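You operate a simulated robot arm through the tools that you are given. There is no shell and no other tool. Be economical: measure what you need, move in short steps, check, and stop when the job is done.

The job below is to be done with a simulated robot arm. You get a single attempt, and the scene is never put back.

JOB
Clamp the long beige block in the small vice and sand the dried glue off its top.
Fine: put the orange sanding block back and open the vice.

The check looks at the end state, three seconds after you hand in, the way a careful person would. Anything else that was tipped, shoved, dropped, spilled or broken makes it a failure.

ROBOT AND FRAMES
A 7-joint arm with a two-finger parallel gripper, fixed in place. Base frame: the origin is at the foot of the arm, x ahead of it, y to its left, z up; the work surface is at about z = 0. Readings come in mm, degrees, newtons and seconds.
With the tool pointing down near the work surface it reaches from about 240 to 620 mm from the base axis. Its first joint turns from -66.0 to 66.0 degrees. Payload 2.6 kg.
Tool frame: the origin (TCP) lies between the finger pads and is the grasp point; the fingertips stand 30 mm ahead of it; z points along the fingers, y is the line along which they close. The gripper opens to 94 mm. The fingers are 28 mm wide and 10 mm thick; the gripper's body (50 by 96 mm) begins 55 mm behind the TCP.
Orientation is that of the tool frame in the base frame, as a unit quaternion [x, y, z, w]. With the fingers straight down and closing along the base's y, the tool's x points along the base's -x, its y along +y and its z along -z.

CONTROLS
- The arm moves only by the tool jog_arm. Its argument "plan" is a list of rows, each an object (a shift or turn left out is 0, a gripper value left out holds the last) with "delta_pos": the shift along the tool's x, y, z in units of 100 mm (1.0 is 100 mm), a list of three; "delta_rot": the turn, a rotation vector about the tool's x, y, z in units of 90 degrees (1.0 is 90 degrees), a list of three; "hand": the gripper command, from -1 (fully open) to 1 (shut), values between in proportion. In form: [{"delta_pos": [tx, ty, tz], "delta_rot": [ax, ay, az], "hand": hand}, ...]. A call has 1 to 20 rows; each row is the pose to reach, as a shift and turn from the pose commanded when the call began, along the tool's axes at that moment. A call with a number of a shift or a turn outside -1 to 1 is refused whole. A row lasts 0.2 s, in which the tool goes at most 50 mm and 8.6 degrees; a call with a longer step from one row to the next is refused whole, and so is a gripper value outside its range. A pose out of reach is approached as far as the arm can. The call stops where the force on the tool passes 70 N (or 10 N more than at its start, if that is more) or the arm is blocked; 0.2 s more then pass. The fingers move at their own pace (about 72 mm/s each) and stop on an object; they squeeze with about 31 N. The grip force told is the motor's: it shows also when the fingers shut on nothing. Time passes only in rows, and 0.2 s behind the last, so rows that repeat a pose let the fingers close. The reply holds the time, the measured pose of the TCP, the force on the tool along the base axes, the opening and the grip force, in the units named above and with some noise, and new pictures: "show" is both (left out), scene, wrist or none.
- Cameras (640 x 400 px; columns grow to the right, rows downward): "scene" is fixed at [50.9, 444.3, 568.5]; the picture's right is [-0.63, -0.78, 0.00], its down [-0.41, 0.33, -0.85] and it looks along [0.66, -0.53, -0.53] (base axes); focal length 339 px, centre (320, 200). "wrist" rides on the gripper at [-37, 0, -58] in the tool frame; the picture's right is [0.00, -1.00, 0.00], its down [0.97, 0.00, -0.24] and it looks along [0.24, 0.00, 0.97] (tool axes); focal length 218 px, centre (320, 200). There is no depth. A picture from a camera that has moved, and an enlarged one, comes with that camera's place and axes in the base frame and with its lens.
- enlarge(camera, box): a new picture of the part [left, top, right, bottom] of that camera's present view, enlarged. It takes no simulated time.
- hand_in(): hands the job in; it is judged then, once.

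Go step by step. Nothing tells you positions but the pictures and the camera data: compare them with the known pose of the tool, close in by small moves and look again before you grip or let go. The budget is 120 turns and 150 pictures, counting those below and the enlarged ones. Unless the task says otherwise, let go and move clear before handing in, and close with one line.

The tools are called as a command line: name --argument value ..., lists and objects as JSON in quotes. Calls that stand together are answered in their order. jog_arm: Moves the arm, as the interface text tells. Its arguments: {"type":"object","properties":{"plan":{"type":"array"},"show":{"type":"string","enum":["both","scene","wrist","none"]}},"required":["plan"]} The other tools are called the same way: enlarge (camera, box) takes an enlarged picture of a part of a camera's view; hand_in () hands the job in.

At the start:

```text
t: 0.0
position: [393.7, 168.3, 340.9]
ee_rot: [0.0, 1.0, 0.0, 0.0]
wrist_force: [0.0, -0.3, 0.1]
width: 94.0
grasp_force: 0.1
```

scene: 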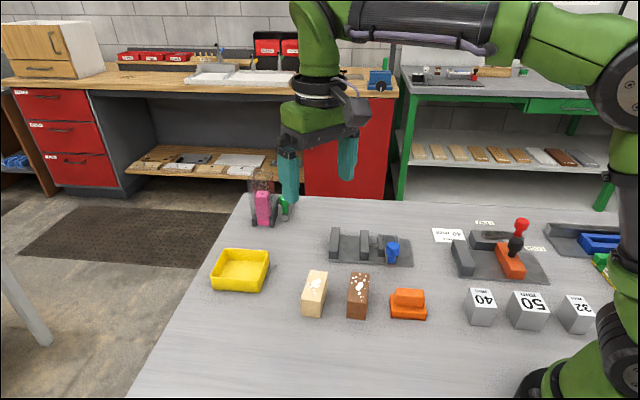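
wrist: 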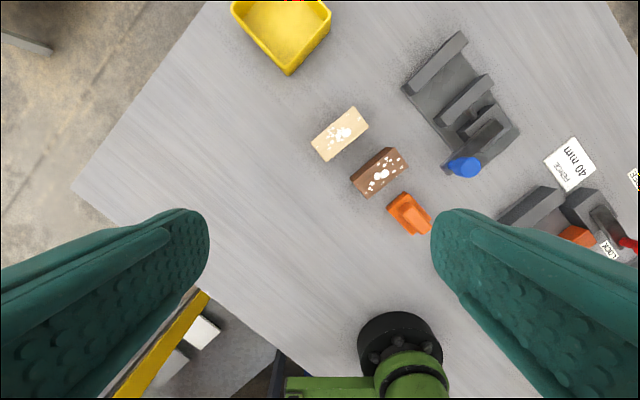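

I see a beige block and a brown block, both with white glue, an orange sanding block, and a small grey vice with a blue knob or lever. I'll look closer at these before I move.

enlarge --camera "scene" --box '[280, 210, 440, 330]'

enlarge --camera "wrist" --box '[290, 20, 530, 240]'

enlarge --camera "scene" --box '[420, 200, 640, 340]'

```text
3.33 times, centred on (360, 270) of scene
camera zoom: at [50.9, 444.3, 568.5], right [-0.63, -0.78, 0.0], down [-0.41, 0.33, -0.85], along [0.66, -0.53, -0.53], focal length 1129 px, centre (187, -33)
```

zoom: 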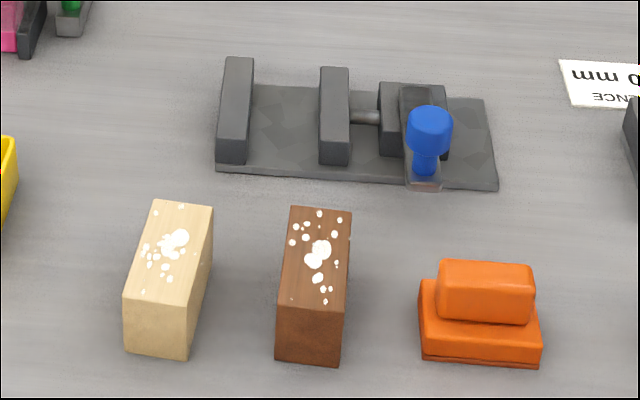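

```text
1.82 times, centred on (410, 130) of wrist
camera zoom: at [428.8, 167.9, 399.4], right [0.0, -1.0, 0.0], down [-0.97, 0.0, 0.24], along [-0.24, 0.0, -0.97], focal length 397 px, centre (156, 327)
```

zoom: 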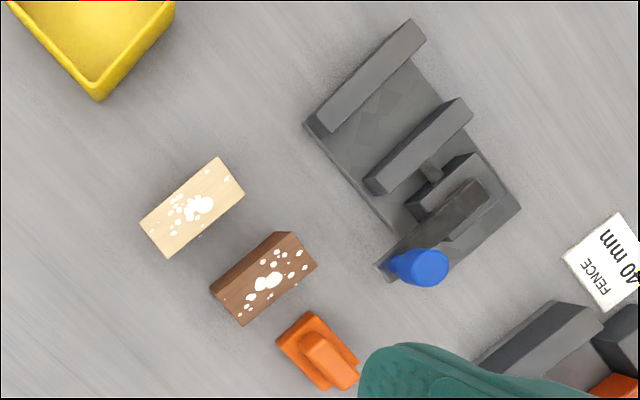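

```text
2.86 times, centred on (530, 270) of scene
camera zoom: at [50.9, 444.3, 568.5], right [-0.63, -0.78, 0.0], down [-0.41, 0.33, -0.85], along [0.66, -0.53, -0.53], focal length 968 px, centre (-280, 0)
```

zoom: 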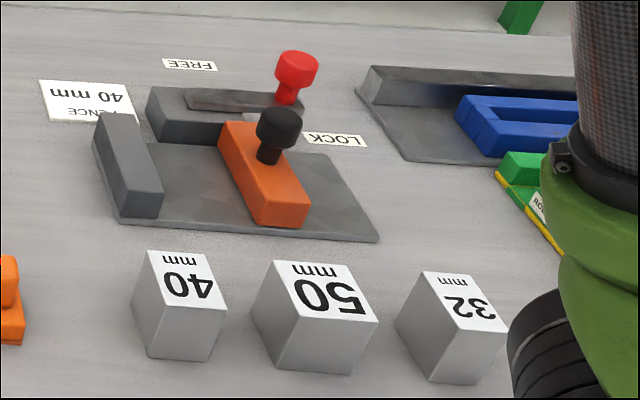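

The vice has a fixed jaw, a moving jaw, and a lever with a blue knob. I'll move above it for a closer look from the wrist camera.

jog_arm --plan '[{"delta_pos": [-0.2, -0.4, 0]}, {"delta_pos": [-0.4, -0.7, 0]}, {"delta_pos": [-0.6, -1.0, 0]}]' --show "none"

jog_arm --plan '[{"delta_pos": [-0.1, -0.4, 0.2]}, {"delta_pos": [-0.2, -0.7, 0.4]}, {"delta_pos": [-0.3, -1.0, 0.7]}, {"delta_pos": [-0.3, -1.0, 0.9]}, {"delta_pos": [-0.3, -1.0, 0.9]}]'

```text
t: 0.8
position: [453.0, 67.2, 341.5]
ee_rot: [-0.001, 1.0, 0.0, 0.0]
wrist_force: [0.2, -0.7, -0.6]
width: 94.0
grasp_force: 0.1
```

```text
t: 2.0
position: [481.5, -33.0, 251.0]
ee_rot: [-0.001, 1.0, 0.0, 0.0]
wrist_force: [-0.1, -0.2, -0.2]
width: 94.3
grasp_force: 0.1
camera wrist: at [518.0, -31.9, 308.9], right [0.0, -1.0, 0.0], down [-0.97, 0.0, 0.24], along [-0.24, 0.0, -0.97], focal length 218 px, centre (320, 200)
```

scene: 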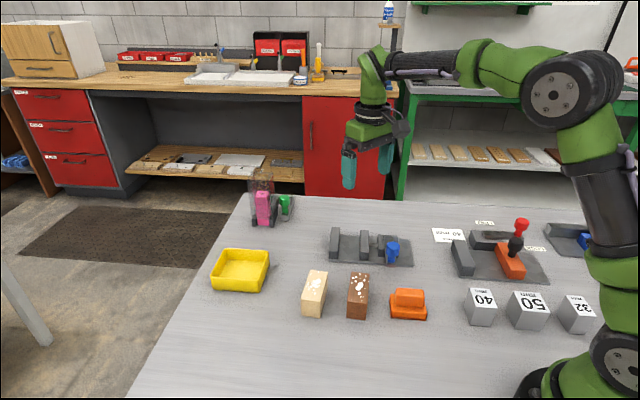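
wrist: 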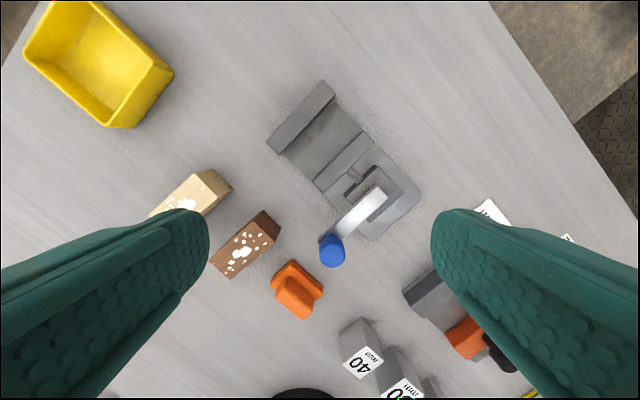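

enlarge --camera "wrist" --box '[240, 60, 448, 280]'

enlarge --camera "scene" --box '[320, 215, 420, 277]'

```text
1.82 times, centred on (344, 170) of wrist
camera zoom: at [518.0, -31.9, 308.9], right [0.0, -1.0, 0.0], down [-0.97, 0.0, 0.24], along [-0.24, 0.0, -0.97], focal length 397 px, centre (276, 254)
```

zoom: 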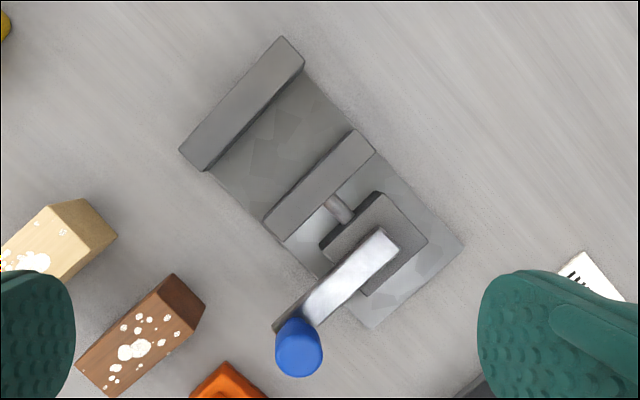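

```text
6.40 times, centred on (370, 246) of scene
camera zoom: at [50.9, 444.3, 568.5], right [-0.63, -0.78, 0.0], down [-0.41, 0.33, -0.85], along [0.66, -0.53, -0.53], focal length 2168 px, centre (0, -94)
```

zoom: 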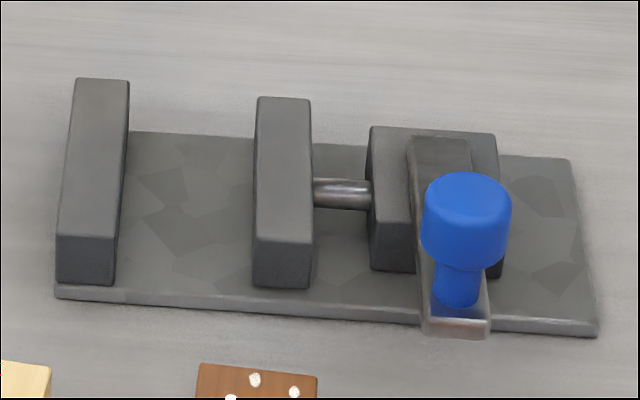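

The vice jaws run along (0.707, -0.707) with a gap of about 54 mm. The beige block is centred near (446, 136), measures about 86 x 38 mm, and its long axis sits at -50°. I'll turn the gripper across the block's width and hover over it.

jog_arm --plan '[{"delta_pos": [0.1, 0.3, 0], "delta_rot": [0, 0, 0.093], "hand": -0.3}, {"delta_pos": [0.2, 0.6, 0], "delta_rot": [0, 0, 0.186]}, {"delta_pos": [0.3, 0.8, 0], "delta_rot": [0, 0, 0.28]}, {"delta_pos": [0.355, 0.9, 0], "delta_rot": [0, 0, 0.373]}, {"delta_pos": [0.355, 1.0, 0], "delta_rot": [0, 0, 0.467]}, {"delta_pos": [0.355, 1.0, 0], "delta_rot": [0, 0, 0.56]}, {"delta_pos": [0.355, 1.0, 0], "delta_rot": [0, 0, 0.56]}]' --show "none"

```text
t: 3.6
position: [447.4, 68.3, 251.1]
ee_rot: [0.426, 0.905, 0.0, 0.0]
wrist_force: [-0.4, 0.2, 0.5]
width: 61.1
grasp_force: 0.1
```

The gripper is turned to match the block. Next I move above the block, lower partway and look.

jog_arm --plan '[{"delta_pos": [0.25, 0.2, 0.2]}, {"delta_pos": [0.534, 0.423, 0.4]}, {"delta_pos": [0.534, 0.423, 0.8]}, {"delta_pos": [0.534, 0.423, 1.0]}, {"delta_pos": [0.534, 0.423, 1.0]}]'

```text
t: 4.8
position: [445.5, 135.2, 150.1]
ee_rot: [0.426, 0.905, 0.0, 0.0]
wrist_force: [-1.1, -0.3, 0.4]
width: 61.0
grasp_force: 0.1
camera wrist: at [468.0, 107.2, 208.2], right [-0.77, -0.64, 0.0], down [-0.62, 0.75, 0.24], along [-0.15, 0.19, -0.97], focal length 218 px, centre (320, 200)
```

scene: 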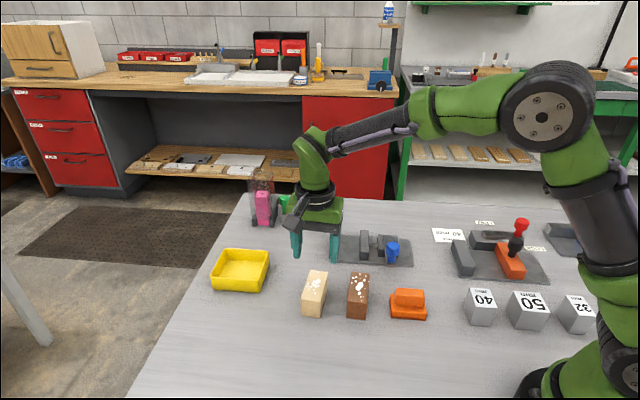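
wrist: 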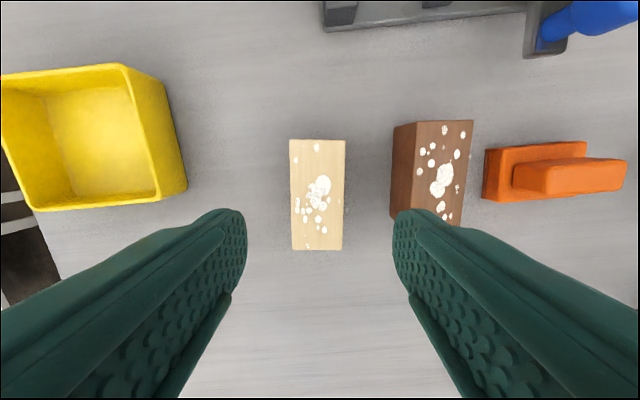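

The block is aligned with the gripper. I'll measure its edges and the vice more precisely to get the heights.

enlarge --camera "wrist" --box '[208, 110, 432, 260]'

enlarge --camera "scene" --box '[280, 255, 440, 335]'

```text
2.67 times, centred on (320, 185) of wrist
camera zoom: at [468.0, 107.2, 208.2], right [-0.77, -0.64, 0.0], down [-0.62, 0.75, 0.24], along [-0.15, 0.19, -0.97], focal length 582 px, centre (320, 240)
```

zoom: 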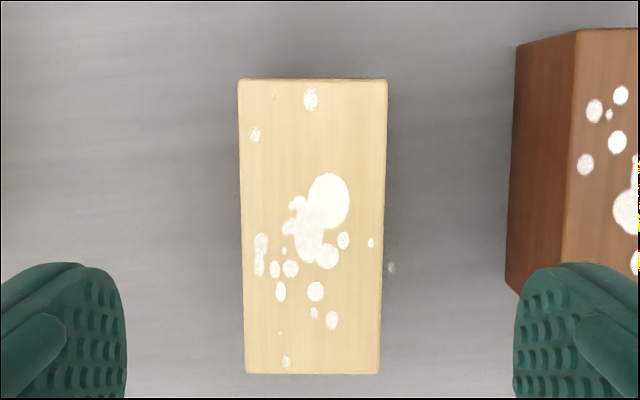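

```text
4.00 times, centred on (360, 295) of scene
camera zoom: at [50.9, 444.4, 568.5], right [-0.63, -0.78, 0.0], down [-0.41, 0.33, -0.85], along [0.66, -0.53, -0.53], focal length 1355 px, centre (160, -180)
```

zoom: 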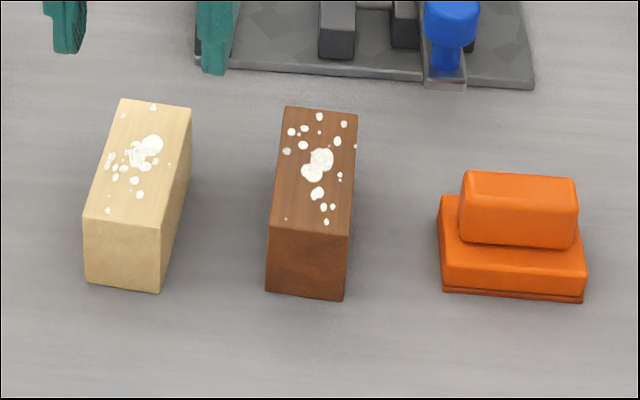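

The block comes out at about 85 x 40 x 48 mm and the jaw tops at about z = 35. I'll grip only the top 14 mm of the block with the fingertips, so the fingers stay clear of the jaws.

jog_arm --plan '[{"delta_pos": [-0.02, 0.02, 0.3]}, {"delta_pos": [-0.02, 0.02, 0.6]}, {"delta_pos": [-0.02, 0.02, 0.86]}, {"delta_pos": [-0.02, 0.02, 0.86]}, {"delta_pos": [-0.02, 0.02, 0.86], "hand": 1}, {"delta_pos": [-0.02, 0.02, 0.86], "hand": 1}, {"delta_pos": [-0.02, 0.02, 0.86], "hand": 1}]'

```text
t: 6.4
position: [448.4, 134.4, 65.1]
ee_rot: [0.426, 0.905, -0.001, 0.001]
wrist_force: [0.8, 0.0, 0.0]
width: 38.9
grasp_force: 30.9
camera wrist: at [470.5, 106.9, 123.6], right [-0.77, -0.64, 0.0], down [-0.62, 0.75, 0.24], along [-0.15, 0.19, -0.97], focal length 218 px, centre (320, 200)
```

scene: 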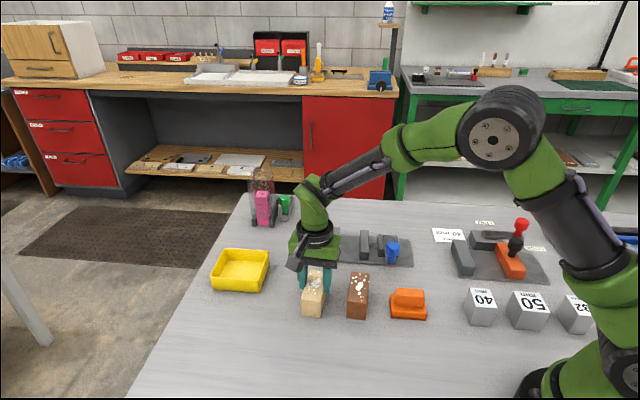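
wrist: 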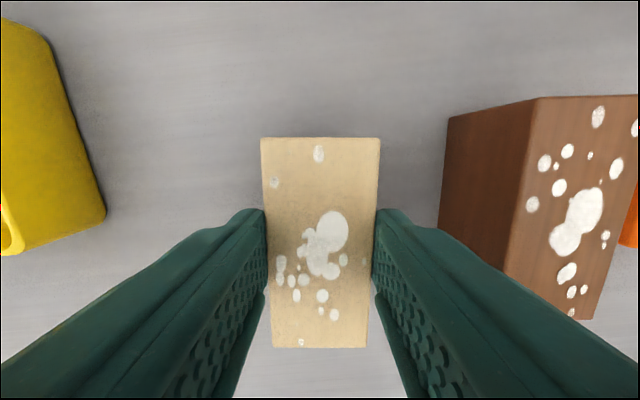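

The block is gripped (width 38.9 mm, about 50 mm tall). I'll lift it, carry it over the vice and turn it 5.4° to match the jaws.

jog_arm --plan '[{"delta_pos": [0, 0, -0.2]}, {"delta_pos": [0, 0, -0.6]}, {"delta_pos": [0, 0, -1.0]}, {"delta_pos": [-0.2, -0.05, -1.0]}, {"delta_pos": [-0.55, -0.14, -1.0]}, {"delta_pos": [-0.9, -0.23, -1.0]}, {"delta_pos": [-0.9, -0.23, -1.0]}]' --show "none"

jog_arm --plan '[{"delta_pos": [-0.3, -0.08, 0]}, {"delta_pos": [-0.6, -0.16, 0], "delta_rot": [0, 0, -0.03]}, {"delta_pos": [-0.897, -0.233, 0], "delta_rot": [0, 0, -0.06]}, {"delta_pos": [-0.897, -0.233, 0], "delta_rot": [0, 0, -0.06]}]'

```text
t: 8.0
position: [487.4, 50.9, 164.9]
ee_rot: [0.426, 0.905, -0.001, 0.0]
wrist_force: [-0.7, -0.4, -1.0]
width: 39.6
grasp_force: 31.3
```

```text
t: 9.0
position: [525.7, -32.1, 164.5]
ee_rot: [0.382, 0.924, 0.0, 0.0]
wrist_force: [-0.7, 1.0, -1.5]
width: 39.3
grasp_force: 31.5
camera wrist: at [552.3, -58.1, 223.8], right [-0.71, -0.71, 0.0], down [-0.69, 0.69, 0.24], along [-0.17, 0.17, -0.97], focal length 218 px, centre (320, 200)
```

scene: 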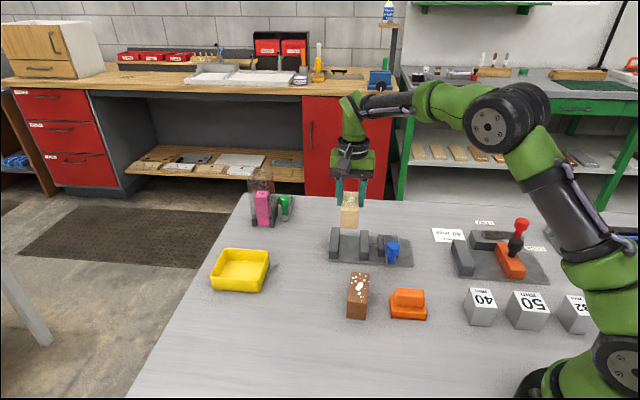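
wrist: 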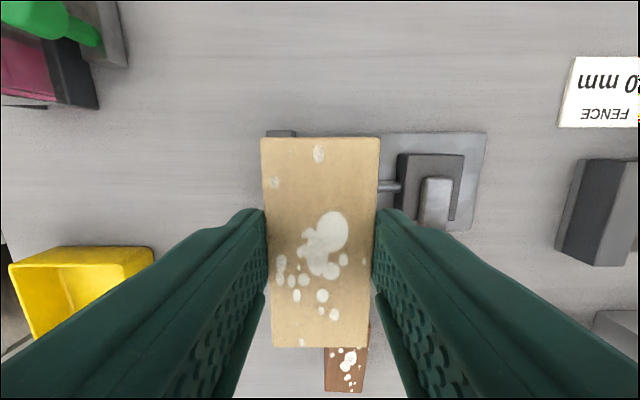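

The block hides most of the vice from the wrist camera, so I'll zoom both views to check the alignment.

enlarge --camera "wrist" --box '[240, 110, 500, 240]'

enlarge --camera "scene" --box '[310, 170, 430, 280]'

```text
2.46 times, centred on (370, 175) of wrist
camera zoom: at [552.3, -58.1, 223.8], right [-0.71, -0.71, 0.0], down [-0.69, 0.69, 0.24], along [-0.17, 0.17, -0.97], focal length 537 px, centre (197, 262)
```

zoom: 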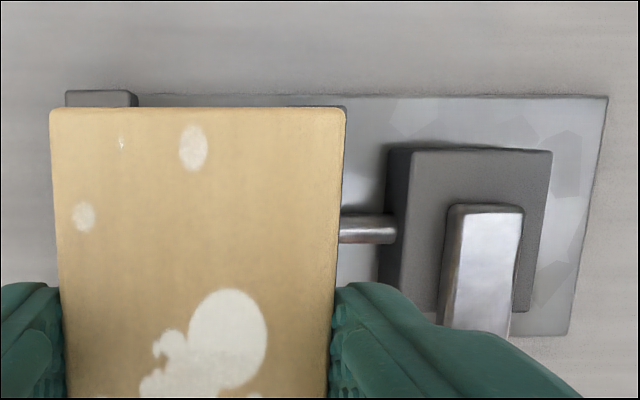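

```text
3.64 times, centred on (370, 225) of scene
camera zoom: at [51.0, 444.3, 568.5], right [-0.63, -0.78, 0.0], down [-0.41, 0.33, -0.85], along [0.66, -0.53, -0.53], focal length 1232 px, centre (138, 109)
```

zoom: 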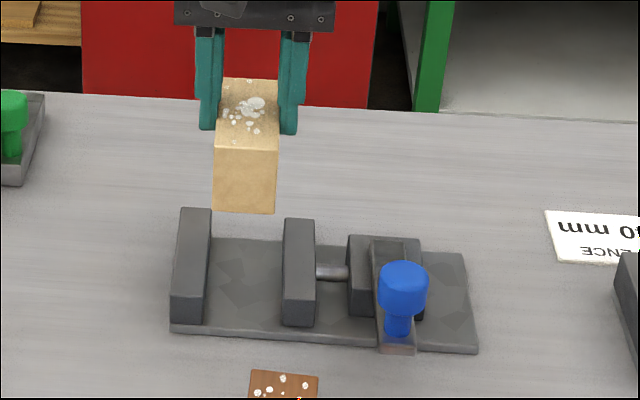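

The block sits between the jaws with about 3 mm clear of the fixed jaw and 10 mm clear of the moving one. I'll lower it slowly until it seats.

jog_arm --plan '[{"delta_pos": [0, 0, 0.3]}, {"delta_pos": [0, 0, 0.6]}, {"delta_pos": [0, 0, 0.8]}, {"delta_pos": [0, 0, 0.86]}, {"delta_pos": [0, 0, 0.88]}, {"delta_pos": [0, 0, 0.88]}]' --show "scene"

enlarge --camera "scene" --box '[310, 190, 430, 280]'

```text
t: 10.4
position: [527.0, -32.0, 77.5]
ee_rot: [0.383, 0.924, 0.0, 0.0]
wrist_force: [0.6, -0.3, -1.2]
width: 39.3
grasp_force: 31.2
```

scene: 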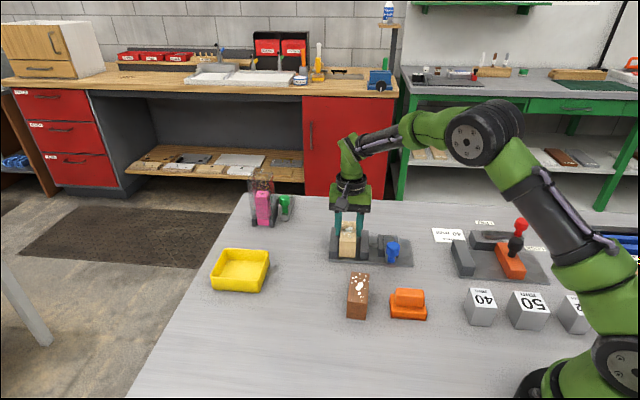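

```text
4.44 times, centred on (370, 235) of scene
camera zoom: at [50.9, 444.3, 568.5], right [-0.63, -0.78, 0.0], down [-0.41, 0.33, -0.85], along [0.66, -0.53, -0.53], focal length 1505 px, centre (98, 44)
```

zoom: 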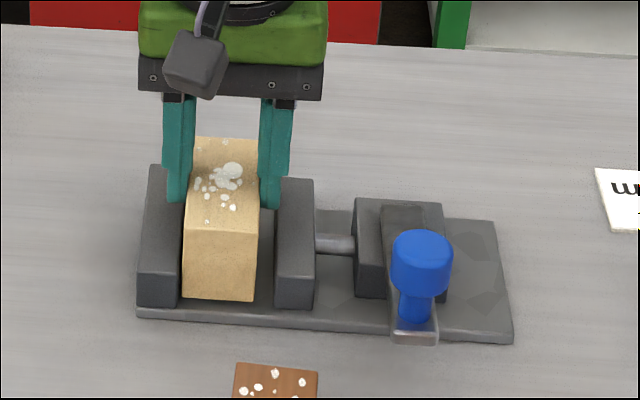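

Good. I'll keep lowering in 2 mm steps until it touches.

jog_arm --plan '[{"delta_pos": [0, 0, 0.02]}, {"delta_pos": [0, 0, 0.04]}, {"delta_pos": [0, 0, 0.04]}]' --show "none"

jog_arm --plan '[{"delta_pos": [0, 0, 0.01]}, {"delta_pos": [0, 0, 0.02]}, {"delta_pos": [0, 0, 0.02]}]' --show "none"

```text
t: 11.2
position: [527.9, -31.7, 72.9]
ee_rot: [0.383, 0.924, -0.001, 0.0]
wrist_force: [-1.6, 0.7, 0.2]
width: 39.1
grasp_force: 31.5
```

```text
t: 12.0
position: [528.4, -31.3, 72.1]
ee_rot: [0.383, 0.924, 0.002, 0.001]
wrist_force: [-8.7, 2.4, 22.4]
width: 39.3
grasp_force: 30.9
```

It made contact at z of about 72, so the block is seated. I'll open the fingers slightly and go straight up.

jog_arm --plan '[{"delta_pos": [0, 0, -0.02]}, {"delta_pos": [0, 0, -0.02], "hand": -0.2}, {"delta_pos": [0, 0, -0.02], "hand": -0.2}, {"delta_pos": [0, 0, -0.3], "hand": -0.2}, {"delta_pos": [0, 0, -0.7]}, {"delta_pos": [0.2, 0, -1.0]}, {"delta_pos": [0.2, 0, -1.0]}]'

enlarge --camera "wrist" --box '[220, 100, 540, 300]'

enlarge --camera "scene" --box '[310, 200, 430, 280]'

```text
t: 13.6
position: [513.7, -17.7, 172.3]
ee_rot: [0.383, 0.924, -0.001, 0.0]
wrist_force: [0.3, 0.0, -0.1]
width: 56.5
grasp_force: 0.0
camera wrist: at [539.5, -43.9, 230.5], right [-0.71, -0.71, 0.0], down [-0.69, 0.69, 0.24], along [-0.17, 0.17, -0.97], focal length 218 px, centre (320, 200)
```

scene: 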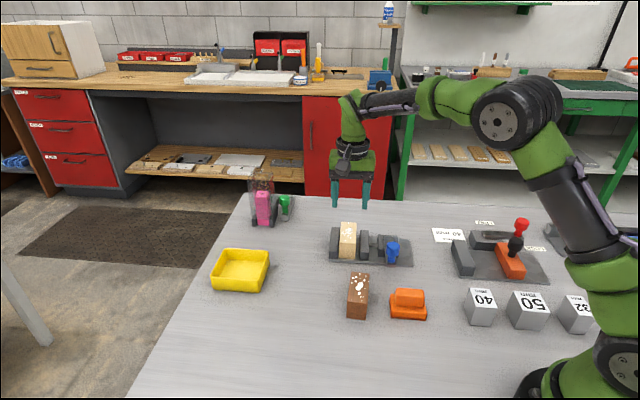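
wrist: 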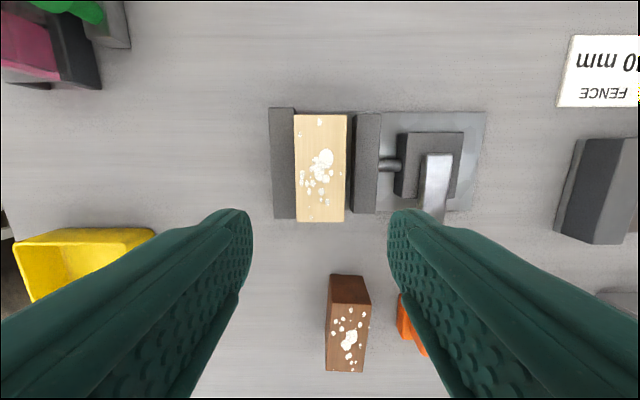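

```text
2.00 times, centred on (380, 200) of wrist
camera zoom: at [539.5, -43.9, 230.5], right [-0.71, -0.71, 0.0], down [-0.69, 0.69, 0.24], along [-0.17, 0.17, -0.97], focal length 436 px, centre (200, 200)
```

zoom: 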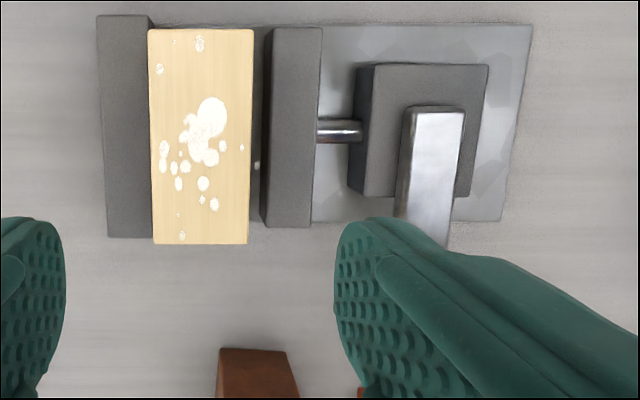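

```text
5.00 times, centred on (370, 240) of scene
camera zoom: at [50.9, 444.4, 568.5], right [-0.63, -0.78, 0.0], down [-0.41, 0.33, -0.85], along [0.66, -0.53, -0.53], focal length 1694 px, centre (70, 0)
```

zoom: 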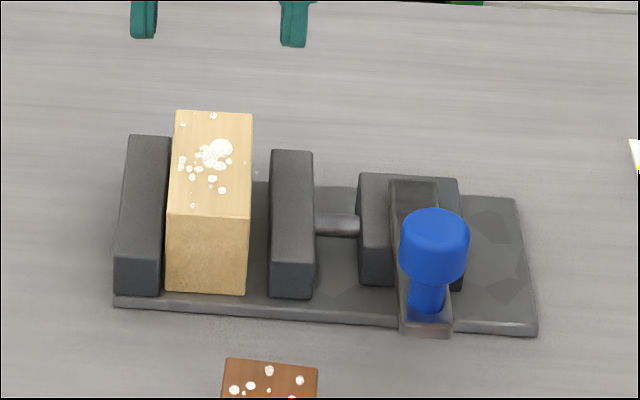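

The block is seated against the fixed jaw. The lever pivots over its mount near (q 251, r 396), and the knob is near x = 402, y = -46, z ≈ 85. I'll hover over the knob next.

jog_arm --plan '[{"delta_pos": [0.2, -0.33, 0]}, {"delta_pos": [0.4, -0.66, 0]}, {"delta_pos": [0.587, -0.993, 0.1]}, {"delta_pos": [0.587, -0.993, 0.3]}, {"delta_pos": [0.587, -0.993, 0.3]}]'

enlarge --camera "wrist" --box '[180, 50, 460, 260]'

```text
t: 14.8
position: [401.3, -46.4, 142.8]
ee_rot: [0.383, 0.924, 0.0, -0.001]
wrist_force: [-0.2, 0.8, -0.7]
width: 56.2
grasp_force: 0.1
camera wrist: at [426.7, -73.1, 200.4], right [-0.71, -0.71, 0.0], down [-0.69, 0.69, 0.24], along [-0.17, 0.17, -0.97], focal length 218 px, centre (320, 200)
```

scene: 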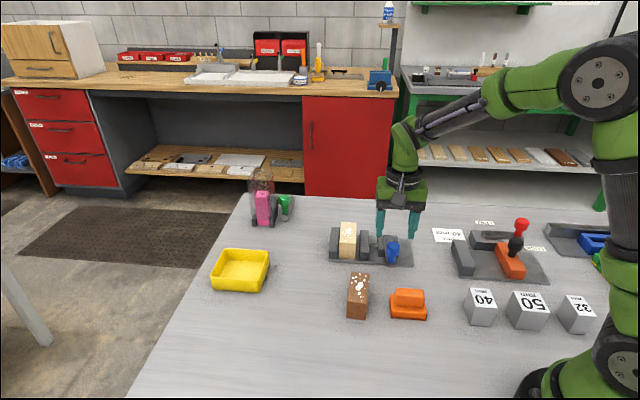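
wrist: 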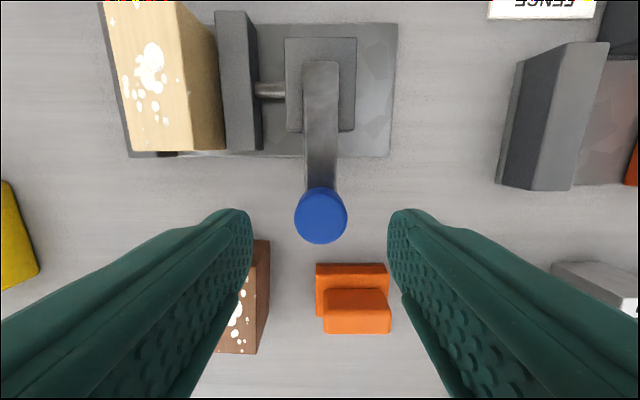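

```text
1.90 times, centred on (320, 155) of wrist
camera zoom: at [426.7, -73.1, 200.4], right [-0.71, -0.71, 0.0], down [-0.69, 0.69, 0.24], along [-0.17, 0.17, -0.97], focal length 416 px, centre (320, 286)
```

zoom: 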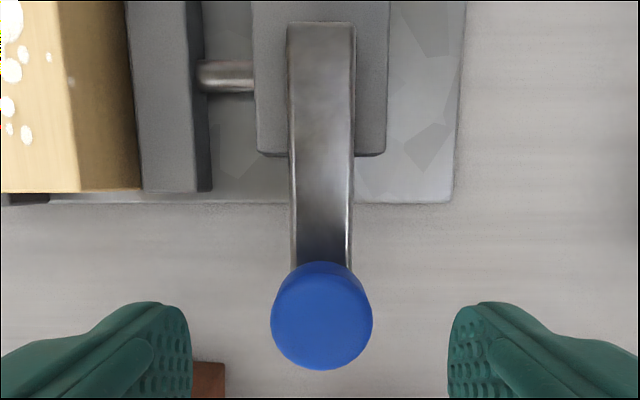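

The knob is centred between the fingers. I'll lower and grip it.

jog_arm --plan '[{"delta_pos": [0, 0, 0.3]}, {"delta_pos": [0, 0, 0.55]}, {"delta_pos": [0, 0, 0.55]}, {"delta_pos": [0, 0, 0.55], "hand": 1}, {"delta_pos": [0, 0, 0.55], "hand": 1}, {"delta_pos": [0, 0, 0.55], "hand": 1}]' --show "none"

enlarge --camera "scene" --box '[310, 180, 450, 290]'

```text
t: 16.2
position: [400.7, -48.3, 87.5]
ee_rot: [0.384, 0.923, -0.001, -0.001]
wrist_force: [-5.0, -3.4, -2.5]
width: 29.8
grasp_force: 44.7
```

```text
3.64 times, centred on (380, 235) of scene
camera zoom: at [50.9, 444.3, 568.5], right [-0.63, -0.78, 0.0], down [-0.41, 0.33, -0.85], along [0.66, -0.53, -0.53], focal length 1232 px, centre (102, 73)
```

zoom: 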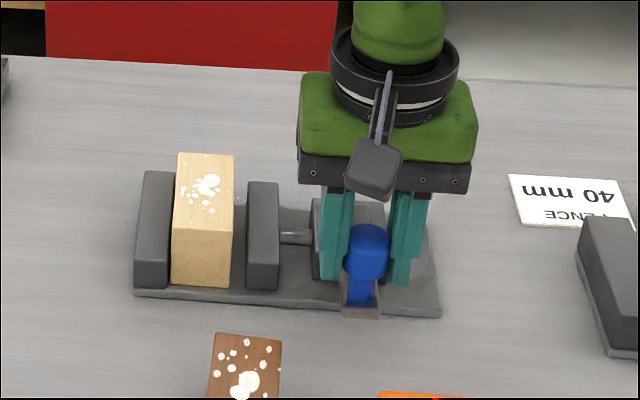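

I have the knob. I'll try a small 10° swing away from the jaws and watch the force and the moving jaw.

jog_arm --plan '[{"delta_pos": [-0.003, -0.068, 0], "delta_rot": [0, 0, -0.055]}, {"delta_pos": [-0.012, -0.135, 0], "delta_rot": [0, 0, -0.111]}, {"delta_pos": [-0.012, -0.135, 0], "delta_rot": [0, 0, -0.111]}]' --show "none"

enlarge --camera "scene" --box '[310, 180, 450, 290]'

```text
t: 17.0
position: [393.3, -56.8, 86.8]
ee_rot: [0.3, 0.954, 0.0, -0.002]
wrist_force: [-4.7, 1.6, -2.8]
width: 29.4
grasp_force: 45.4
```

```text
3.64 times, centred on (380, 235) of scene
camera zoom: at [50.9, 444.4, 568.5], right [-0.63, -0.78, 0.0], down [-0.41, 0.33, -0.85], along [0.66, -0.53, -0.53], focal length 1232 px, centre (102, 73)
```

zoom: 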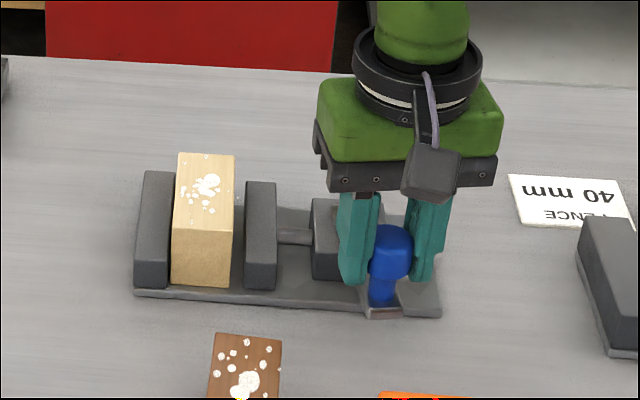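

The lever moves freely and the jaw is creeping toward the block, so this is the closing direction. I'll continue the arc.

jog_arm --plan '[{"delta_pos": [-0.0077, -0.11, 0], "delta_rot": [0, 0, -0.0889]}, {"delta_pos": [-0.0306, -0.218, 0], "delta_rot": [0, 0, -0.1778]}, {"delta_pos": [-0.068, -0.321, 0], "delta_rot": [0, 0, -0.2667]}, {"delta_pos": [-0.12, -0.419, 0], "delta_rot": [0, 0, -0.3556]}, {"delta_pos": [-0.185, -0.508, 0], "delta_rot": [0, 0, -0.4444]}, {"delta_pos": [-0.185, -0.508, 0], "delta_rot": [0, 0, -0.4444]}]' --show "none"

enlarge --camera "scene" --box '[310, 180, 450, 290]'

```text
t: 18.4
position: [378.9, -110.2, 86.1]
ee_rot: [-0.045, 0.999, 0.0, 0.001]
wrist_force: [-11.7, 2.9, 9.3]
width: 29.8
grasp_force: 45.3
```

```text
3.64 times, centred on (380, 235) of scene
camera zoom: at [50.9, 444.3, 568.5], right [-0.63, -0.78, 0.0], down [-0.41, 0.33, -0.85], along [0.66, -0.53, -0.53], focal length 1232 px, centre (102, 73)
```

zoom: 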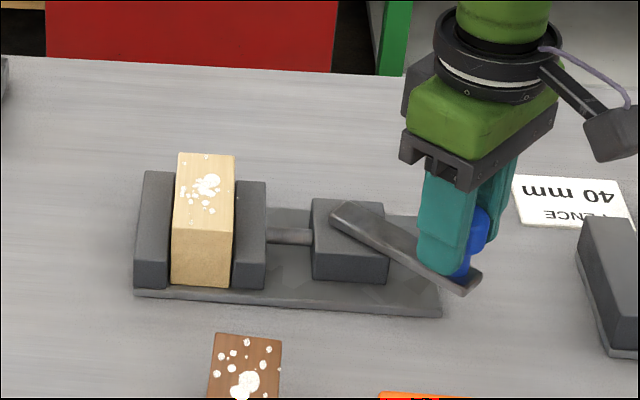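

The jaw is almost at the block. I'll continue in smaller steps until I feel resistance.

jog_arm --plan '[{"delta_pos": [-0.003, -0.069, 0], "delta_rot": [0, 0, -0.0556]}, {"delta_pos": [-0.012, -0.137, 0], "delta_rot": [0, 0, -0.1111]}, {"delta_pos": [-0.027, -0.204, 0], "delta_rot": [0, 0, -0.1667]}, {"delta_pos": [-0.027, -0.204, 0], "delta_rot": [0, 0, -0.1667]}]' --show "none"

enlarge --camera "scene" --box '[310, 180, 450, 290]'

```text
t: 19.4
position: [383.1, -130.4, 86.5]
ee_rot: [-0.174, 0.985, -0.001, 0.002]
wrist_force: [-11.5, 0.0, 15.2]
width: 29.5
grasp_force: 44.5
```

```text
3.64 times, centred on (380, 235) of scene
camera zoom: at [50.9, 444.4, 568.5], right [-0.63, -0.78, 0.0], down [-0.41, 0.33, -0.85], along [0.66, -0.53, -0.53], focal length 1232 px, centre (102, 73)
```

zoom: 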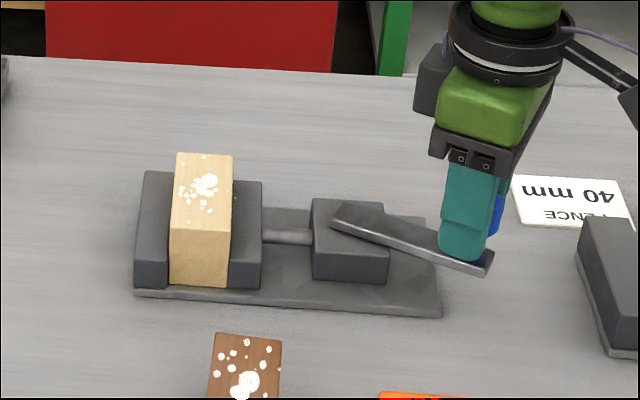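

The jaw now presses the block against the fixed jaw. I'll push on until it's tight.

jog_arm --plan '[{"delta_pos": [-0.003, -0.069, 0], "delta_rot": [0, 0, -0.0556]}, {"delta_pos": [-0.012, -0.137, 0], "delta_rot": [0, 0, -0.1111]}, {"delta_pos": [-0.027, -0.204, 0], "delta_rot": [0, 0, -0.1667]}, {"delta_pos": [-0.027, -0.204, 0], "delta_rot": [0, 0, -0.1667]}]' --show "none"

enlarge --camera "scene" --box '[310, 180, 450, 290]'

```text
t: 20.2
position: [385.8, -136.0, 83.1]
ee_rot: [-0.291, 0.956, 0.017, -0.009]
wrist_force: [-11.4, 7.6, 7.7]
width: 29.8
grasp_force: 44.9
stopped in row 4: the force on the tool passed its limit (the readings are from after the stop); the commanded pose is now the measured one
```

```text
3.64 times, centred on (380, 235) of scene
camera zoom: at [50.9, 444.3, 568.5], right [-0.63, -0.78, 0.0], down [-0.41, 0.33, -0.85], along [0.66, -0.53, -0.53], focal length 1232 px, centre (102, 73)
```

zoom: 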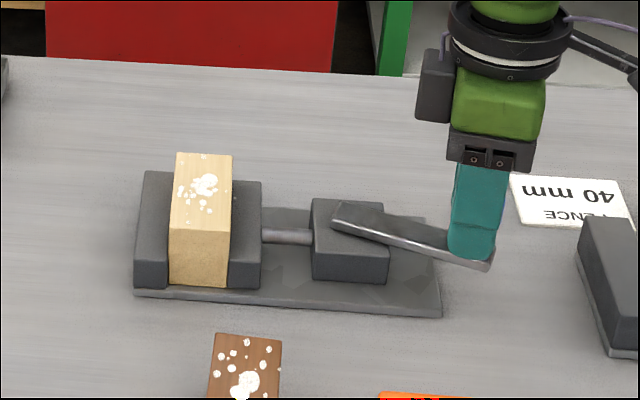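

The force limit tripped and the lever is hard against its stop, so the block is clamped. I'll let go of the knob, rise and check.

jog_arm --plan '[{"hand": -0.2}, {"hand": -0.2}, {"delta_pos": [0, 0, -0.3]}, {"delta_pos": [0, 0, -0.7]}, {"delta_pos": [0, 0, -1.0]}, {"delta_pos": [0, 0, -1.0]}]'

enlarge --camera "scene" --box '[310, 200, 450, 320]'

```text
t: 21.6
position: [387.4, -137.9, 184.6]
ee_rot: [-0.292, 0.956, 0.015, -0.007]
wrist_force: [-0.7, -0.3, -0.1]
width: 56.6
grasp_force: 0.1
camera wrist: at [419.5, -118.3, 242.0], right [0.56, -0.83, -0.03], down [-0.8, -0.55, 0.25], along [-0.22, -0.11, -0.97], focal length 218 px, centre (320, 200)
```

scene: 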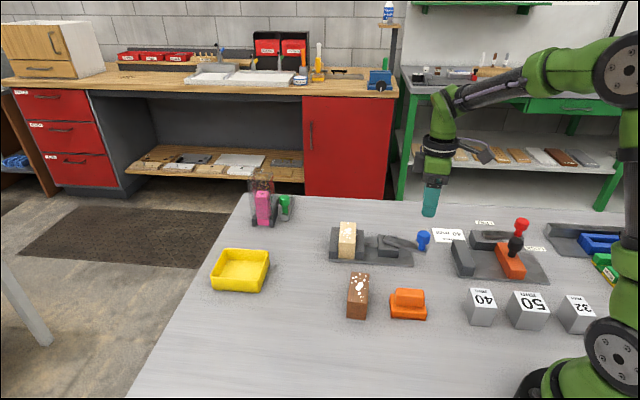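
wrist: 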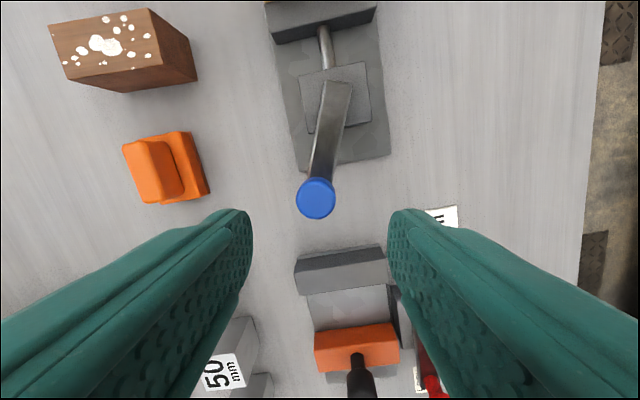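

```text
3.33 times, centred on (380, 260) of scene
camera zoom: at [50.9, 444.4, 568.5], right [-0.63, -0.78, 0.0], down [-0.41, 0.33, -0.85], along [0.66, -0.53, -0.53], focal length 1129 px, centre (120, 0)
```

zoom: 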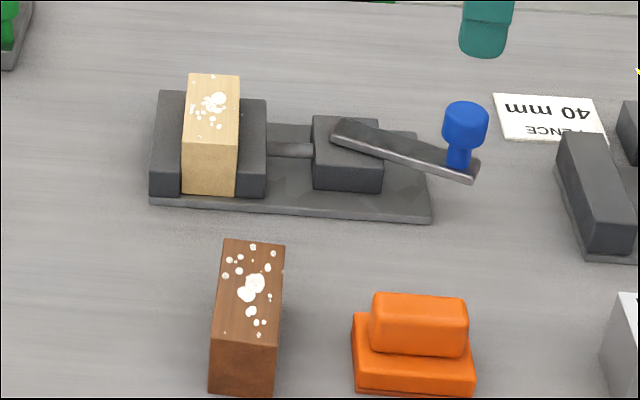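

The clamp holds by itself. Next is the sanding block near (311, 1). I'll level and turn the gripper across its handle and hover there.

jog_arm --plan '[{"delta_pos": [0, 0.2, 0], "delta_rot": [0.02, -0.003, -0.03]}, {"delta_pos": [-0.05, 0.5, 0], "delta_rot": [0.0209, -0.003, -0.062]}, {"delta_pos": [-0.07, 0.79, 0], "delta_rot": [0.0209, -0.003, -0.062]}, {"delta_pos": [-0.07, 0.79, 0], "delta_rot": [0.0209, -0.003, -0.062]}]' --show "none"

```text
t: 22.6
position: [351.3, -68.7, 184.6]
ee_rot: [-0.337, 0.941, 0.001, -0.001]
wrist_force: [0.0, -0.8, -0.1]
width: 56.6
grasp_force: 0.1
```

jog_arm --plan '[{"delta_pos": [-0.05, 0.4, 0.1]}, {"delta_pos": [-0.131, 0.795, 0.3]}, {"delta_pos": [-0.131, 0.795, 0.35]}, {"delta_pos": [-0.131, 0.795, 0.35]}]' --show "wrist"

enlarge --camera "wrist" --box '[220, 120, 420, 260]'

enlarge --camera "scene" --box '[360, 230, 460, 330]'

```text
t: 23.6
position: [310.5, 0.4, 151.0]
ee_rot: [-0.337, 0.941, 0.001, 0.0]
wrist_force: [0.7, 0.0, -0.1]
width: 56.4
grasp_force: 0.0
camera wrist: at [338.3, 23.9, 209.6], right [0.63, -0.77, 0.0], down [-0.75, -0.62, 0.24], along [-0.19, -0.15, -0.97], focal length 218 px, centre (320, 200)
```

wrist: 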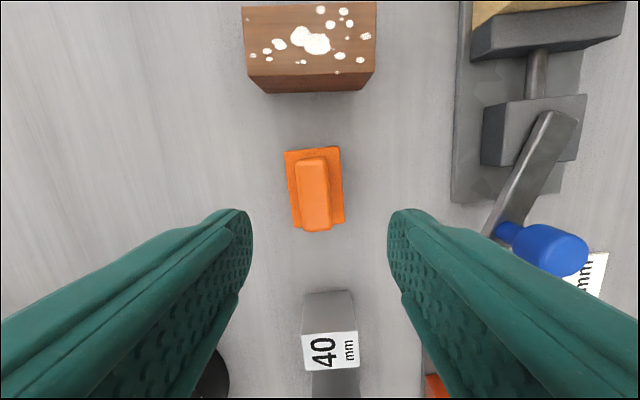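

```text
2.86 times, centred on (320, 190) of wrist
camera zoom: at [338.3, 23.9, 209.6], right [0.63, -0.77, 0.0], down [-0.75, -0.62, 0.24], along [-0.19, -0.15, -0.97], focal length 624 px, centre (320, 229)
```

zoom: 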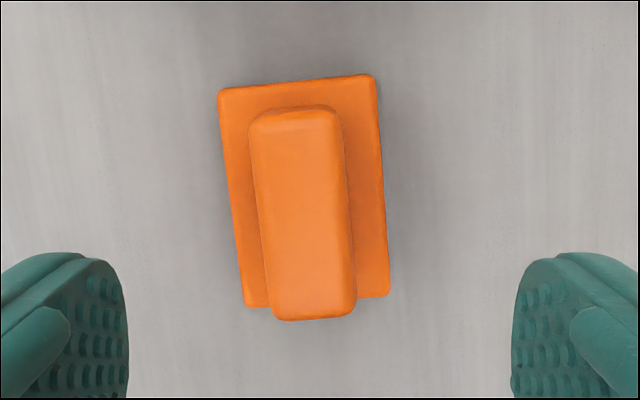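

```text
4.00 times, centred on (410, 280) of scene
camera zoom: at [50.9, 444.4, 568.5], right [-0.63, -0.78, 0.0], down [-0.41, 0.33, -0.85], along [0.66, -0.53, -0.53], focal length 1355 px, centre (-40, -120)
```

zoom: 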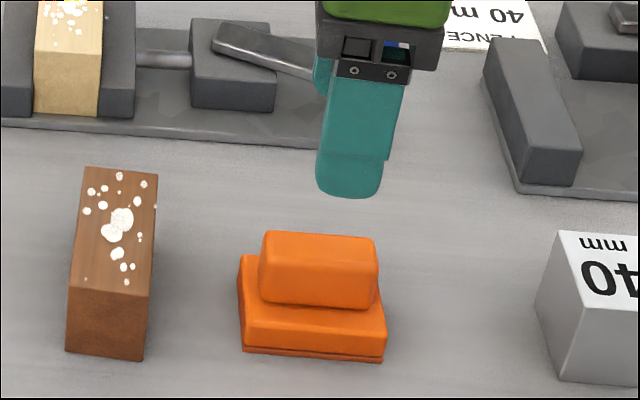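

The sander's long axis is about 45°, so I need another 5.4° of turn and a 5 mm shift. I'll go partway down and check the fingertip height.

jog_arm --plan '[{"delta_pos": [0, 0.03, 0.2], "delta_rot": [0, 0, -0.03]}, {"delta_pos": [0, 0.049, 0.5], "delta_rot": [0, 0, -0.06]}, {"delta_pos": [0, 0.049, 0.8], "delta_rot": [0, 0, -0.06]}, {"delta_pos": [0, 0.049, 0.8], "delta_rot": [0, 0, -0.06]}]' --show "wrist"

enlarge --camera "scene" --box '[360, 230, 460, 330]'

```text
t: 24.6
position: [307.3, 3.7, 70.8]
ee_rot: [-0.381, 0.924, 0.001, -0.001]
wrist_force: [-0.1, -0.1, 0.9]
width: 56.3
grasp_force: 0.1
camera wrist: at [332.5, 29.8, 129.2], right [0.7, -0.71, 0.0], down [-0.69, -0.68, 0.24], along [-0.17, -0.17, -0.97], focal length 218 px, centre (320, 200)
```

wrist: 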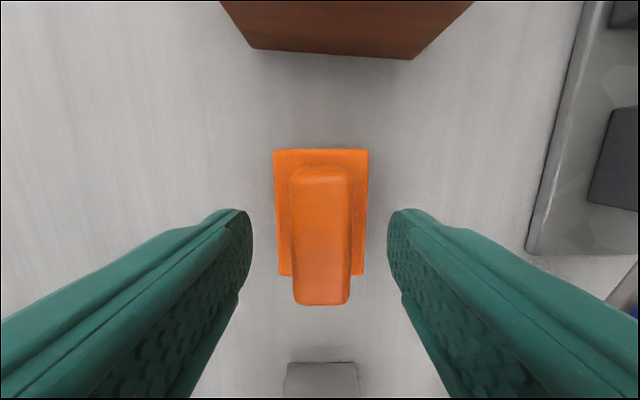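

```text
4.00 times, centred on (410, 280) of scene
camera zoom: at [50.9, 444.3, 568.5], right [-0.63, -0.78, 0.0], down [-0.41, 0.33, -0.85], along [0.66, -0.53, -0.53], focal length 1355 px, centre (-40, -120)
```

zoom: 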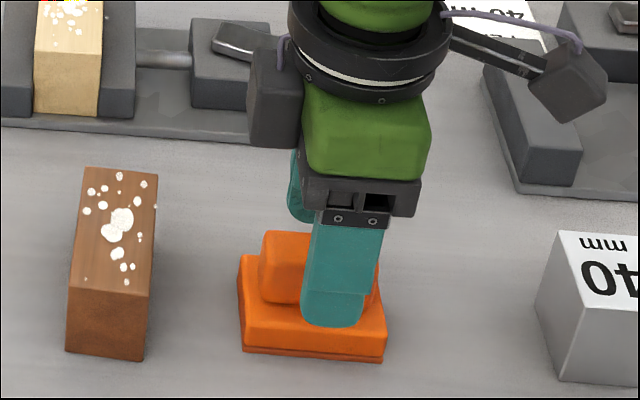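

Aligned, and the handle top is at about z = 52. I'll drop another 11 mm and grip.

jog_arm --plan '[{"delta_pos": [-0.02, 0, 0.11]}, {"delta_pos": [-0.02, 0, 0.11]}, {"delta_pos": [-0.02, 0, 0.11], "hand": 1}, {"delta_pos": [-0.02, 0, 0.11], "hand": 1}, {"delta_pos": [-0.02, 0, 0.11], "hand": 1}, {"delta_pos": [-0.02, 0, 0.11], "hand": 1}]' --show "wrist"

enlarge --camera "scene" --box '[360, 230, 460, 330]'

```text
t: 26.0
position: [307.8, 5.8, 59.8]
ee_rot: [-0.381, 0.925, 0.0, -0.001]
wrist_force: [0.4, 0.5, -0.3]
width: 23.2
grasp_force: 31.0
camera wrist: at [333.9, 31.5, 118.2], right [0.71, -0.71, 0.0], down [-0.69, -0.68, 0.24], along [-0.17, -0.17, -0.97], focal length 218 px, centre (320, 200)
```

wrist: 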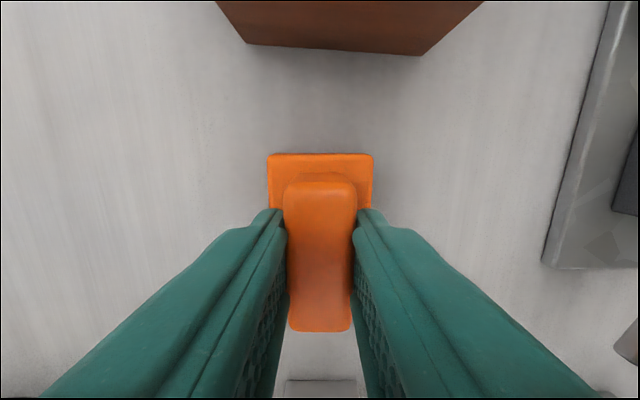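

```text
4.00 times, centred on (410, 280) of scene
camera zoom: at [50.9, 444.3, 568.5], right [-0.63, -0.78, 0.0], down [-0.41, 0.33, -0.85], along [0.66, -0.53, -0.53], focal length 1355 px, centre (-40, -120)
```

zoom: 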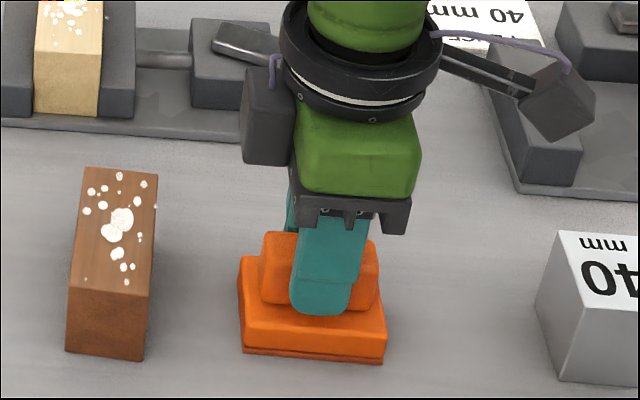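

The sander is gripped; home pose is (307.8, 5.8, 59.8). I'll lift it over the brown block to above the clamped beige block.

jog_arm --plan '[{"delta_pos": [0, 0, -0.2]}, {"delta_pos": [0, 0, -0.6]}, {"delta_pos": [0, 0, -1.0]}, {"delta_pos": [-0.2, -0.3, -1.0]}, {"delta_pos": [-0.4, -0.6, -1.0]}, {"delta_pos": [-0.65, -0.9, -1.0]}, {"delta_pos": [-0.65, -0.9, -1.0]}]' --show "none"

jog_arm --plan '[{"delta_pos": [-0.2, -0.3, 0]}, {"delta_pos": [-0.4, -0.6, 0]}, {"delta_pos": [-0.65, -0.89, 0]}, {"delta_pos": [-0.65, -0.89, 0]}, {"delta_pos": [-0.65, -0.89, 0]}]'

enlarge --camera "scene" --box '[310, 170, 450, 290]'

```text
t: 27.6
position: [418.5, -12.0, 159.7]
ee_rot: [-0.382, 0.924, 0.0, -0.002]
wrist_force: [-0.7, -0.3, -1.6]
width: 23.2
grasp_force: 30.9
```

```text
t: 28.8
position: [527.4, -28.9, 158.7]
ee_rot: [-0.381, 0.925, 0.0, -0.002]
wrist_force: [-0.7, 1.0, -0.9]
width: 23.3
grasp_force: 30.4
camera wrist: at [552.9, -2.8, 216.8], right [0.71, -0.71, 0.0], down [-0.69, -0.68, 0.24], along [-0.17, -0.17, -0.97], focal length 218 px, centre (320, 200)
```

scene: 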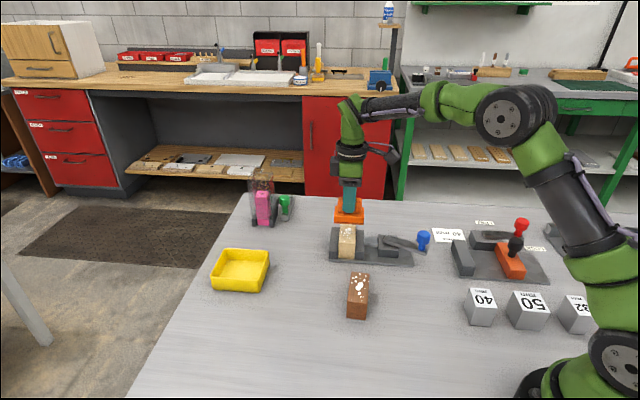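
wrist: 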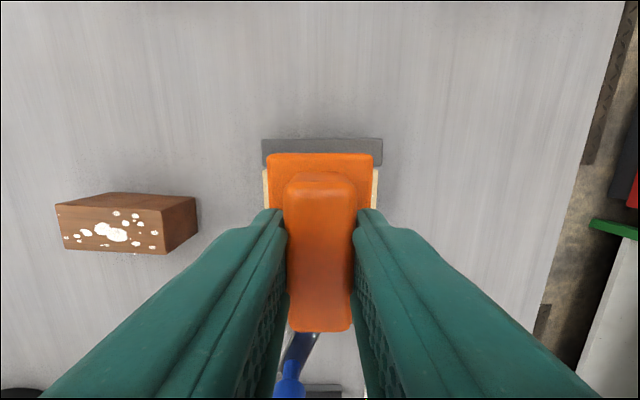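

```text
3.33 times, centred on (380, 230) of scene
camera zoom: at [50.9, 444.3, 568.5], right [-0.63, -0.78, 0.0], down [-0.41, 0.33, -0.85], along [0.66, -0.53, -0.53], focal length 1129 px, centre (120, 100)
```

zoom: 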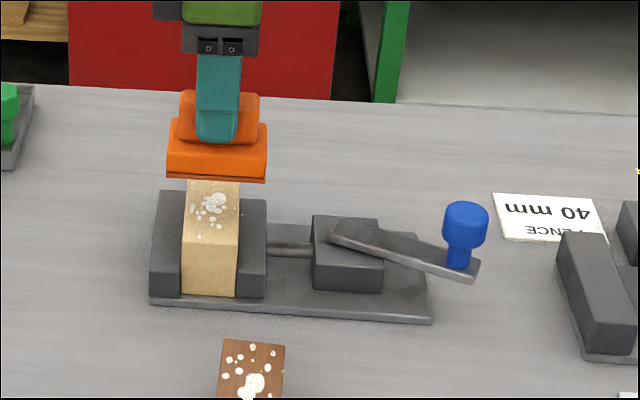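

The sander is centred over the block. I'll lower it gently to contact.

jog_arm --plan '[{"delta_pos": [0, 0, 0.2]}, {"delta_pos": [0, 0, 0.36]}, {"delta_pos": [0, 0, 0.39]}, {"delta_pos": [0, 0, 0.39]}]' --show "none"

jog_arm --plan '[{"delta_pos": [0, 0, 0.01]}, {"delta_pos": [0, 0, 0.02]}, {"delta_pos": [0, 0, 0.02]}]' --show "none"

```text
t: 29.8
position: [525.9, -28.2, 119.5]
ee_rot: [-0.38, 0.925, 0.001, -0.001]
wrist_force: [0.3, -0.4, -1.2]
width: 23.3
grasp_force: 31.8
```

```text
t: 30.6
position: [526.9, -29.4, 118.4]
ee_rot: [-0.38, 0.925, 0.001, -0.001]
wrist_force: [-0.6, 0.4, -1.2]
width: 23.3
grasp_force: 31.0
```

jog_arm --plan '[{"delta_pos": [0, 0, 0.01]}, {"delta_pos": [0, 0, 0.015]}, {"delta_pos": [0, 0, 0.015]}]' --show "none"

```text
t: 31.4
position: [527.1, -29.7, 117.9]
ee_rot: [-0.381, 0.925, 0.0, 0.0]
wrist_force: [-4.4, -1.0, 11.7]
width: 23.3
grasp_force: 31.1
```

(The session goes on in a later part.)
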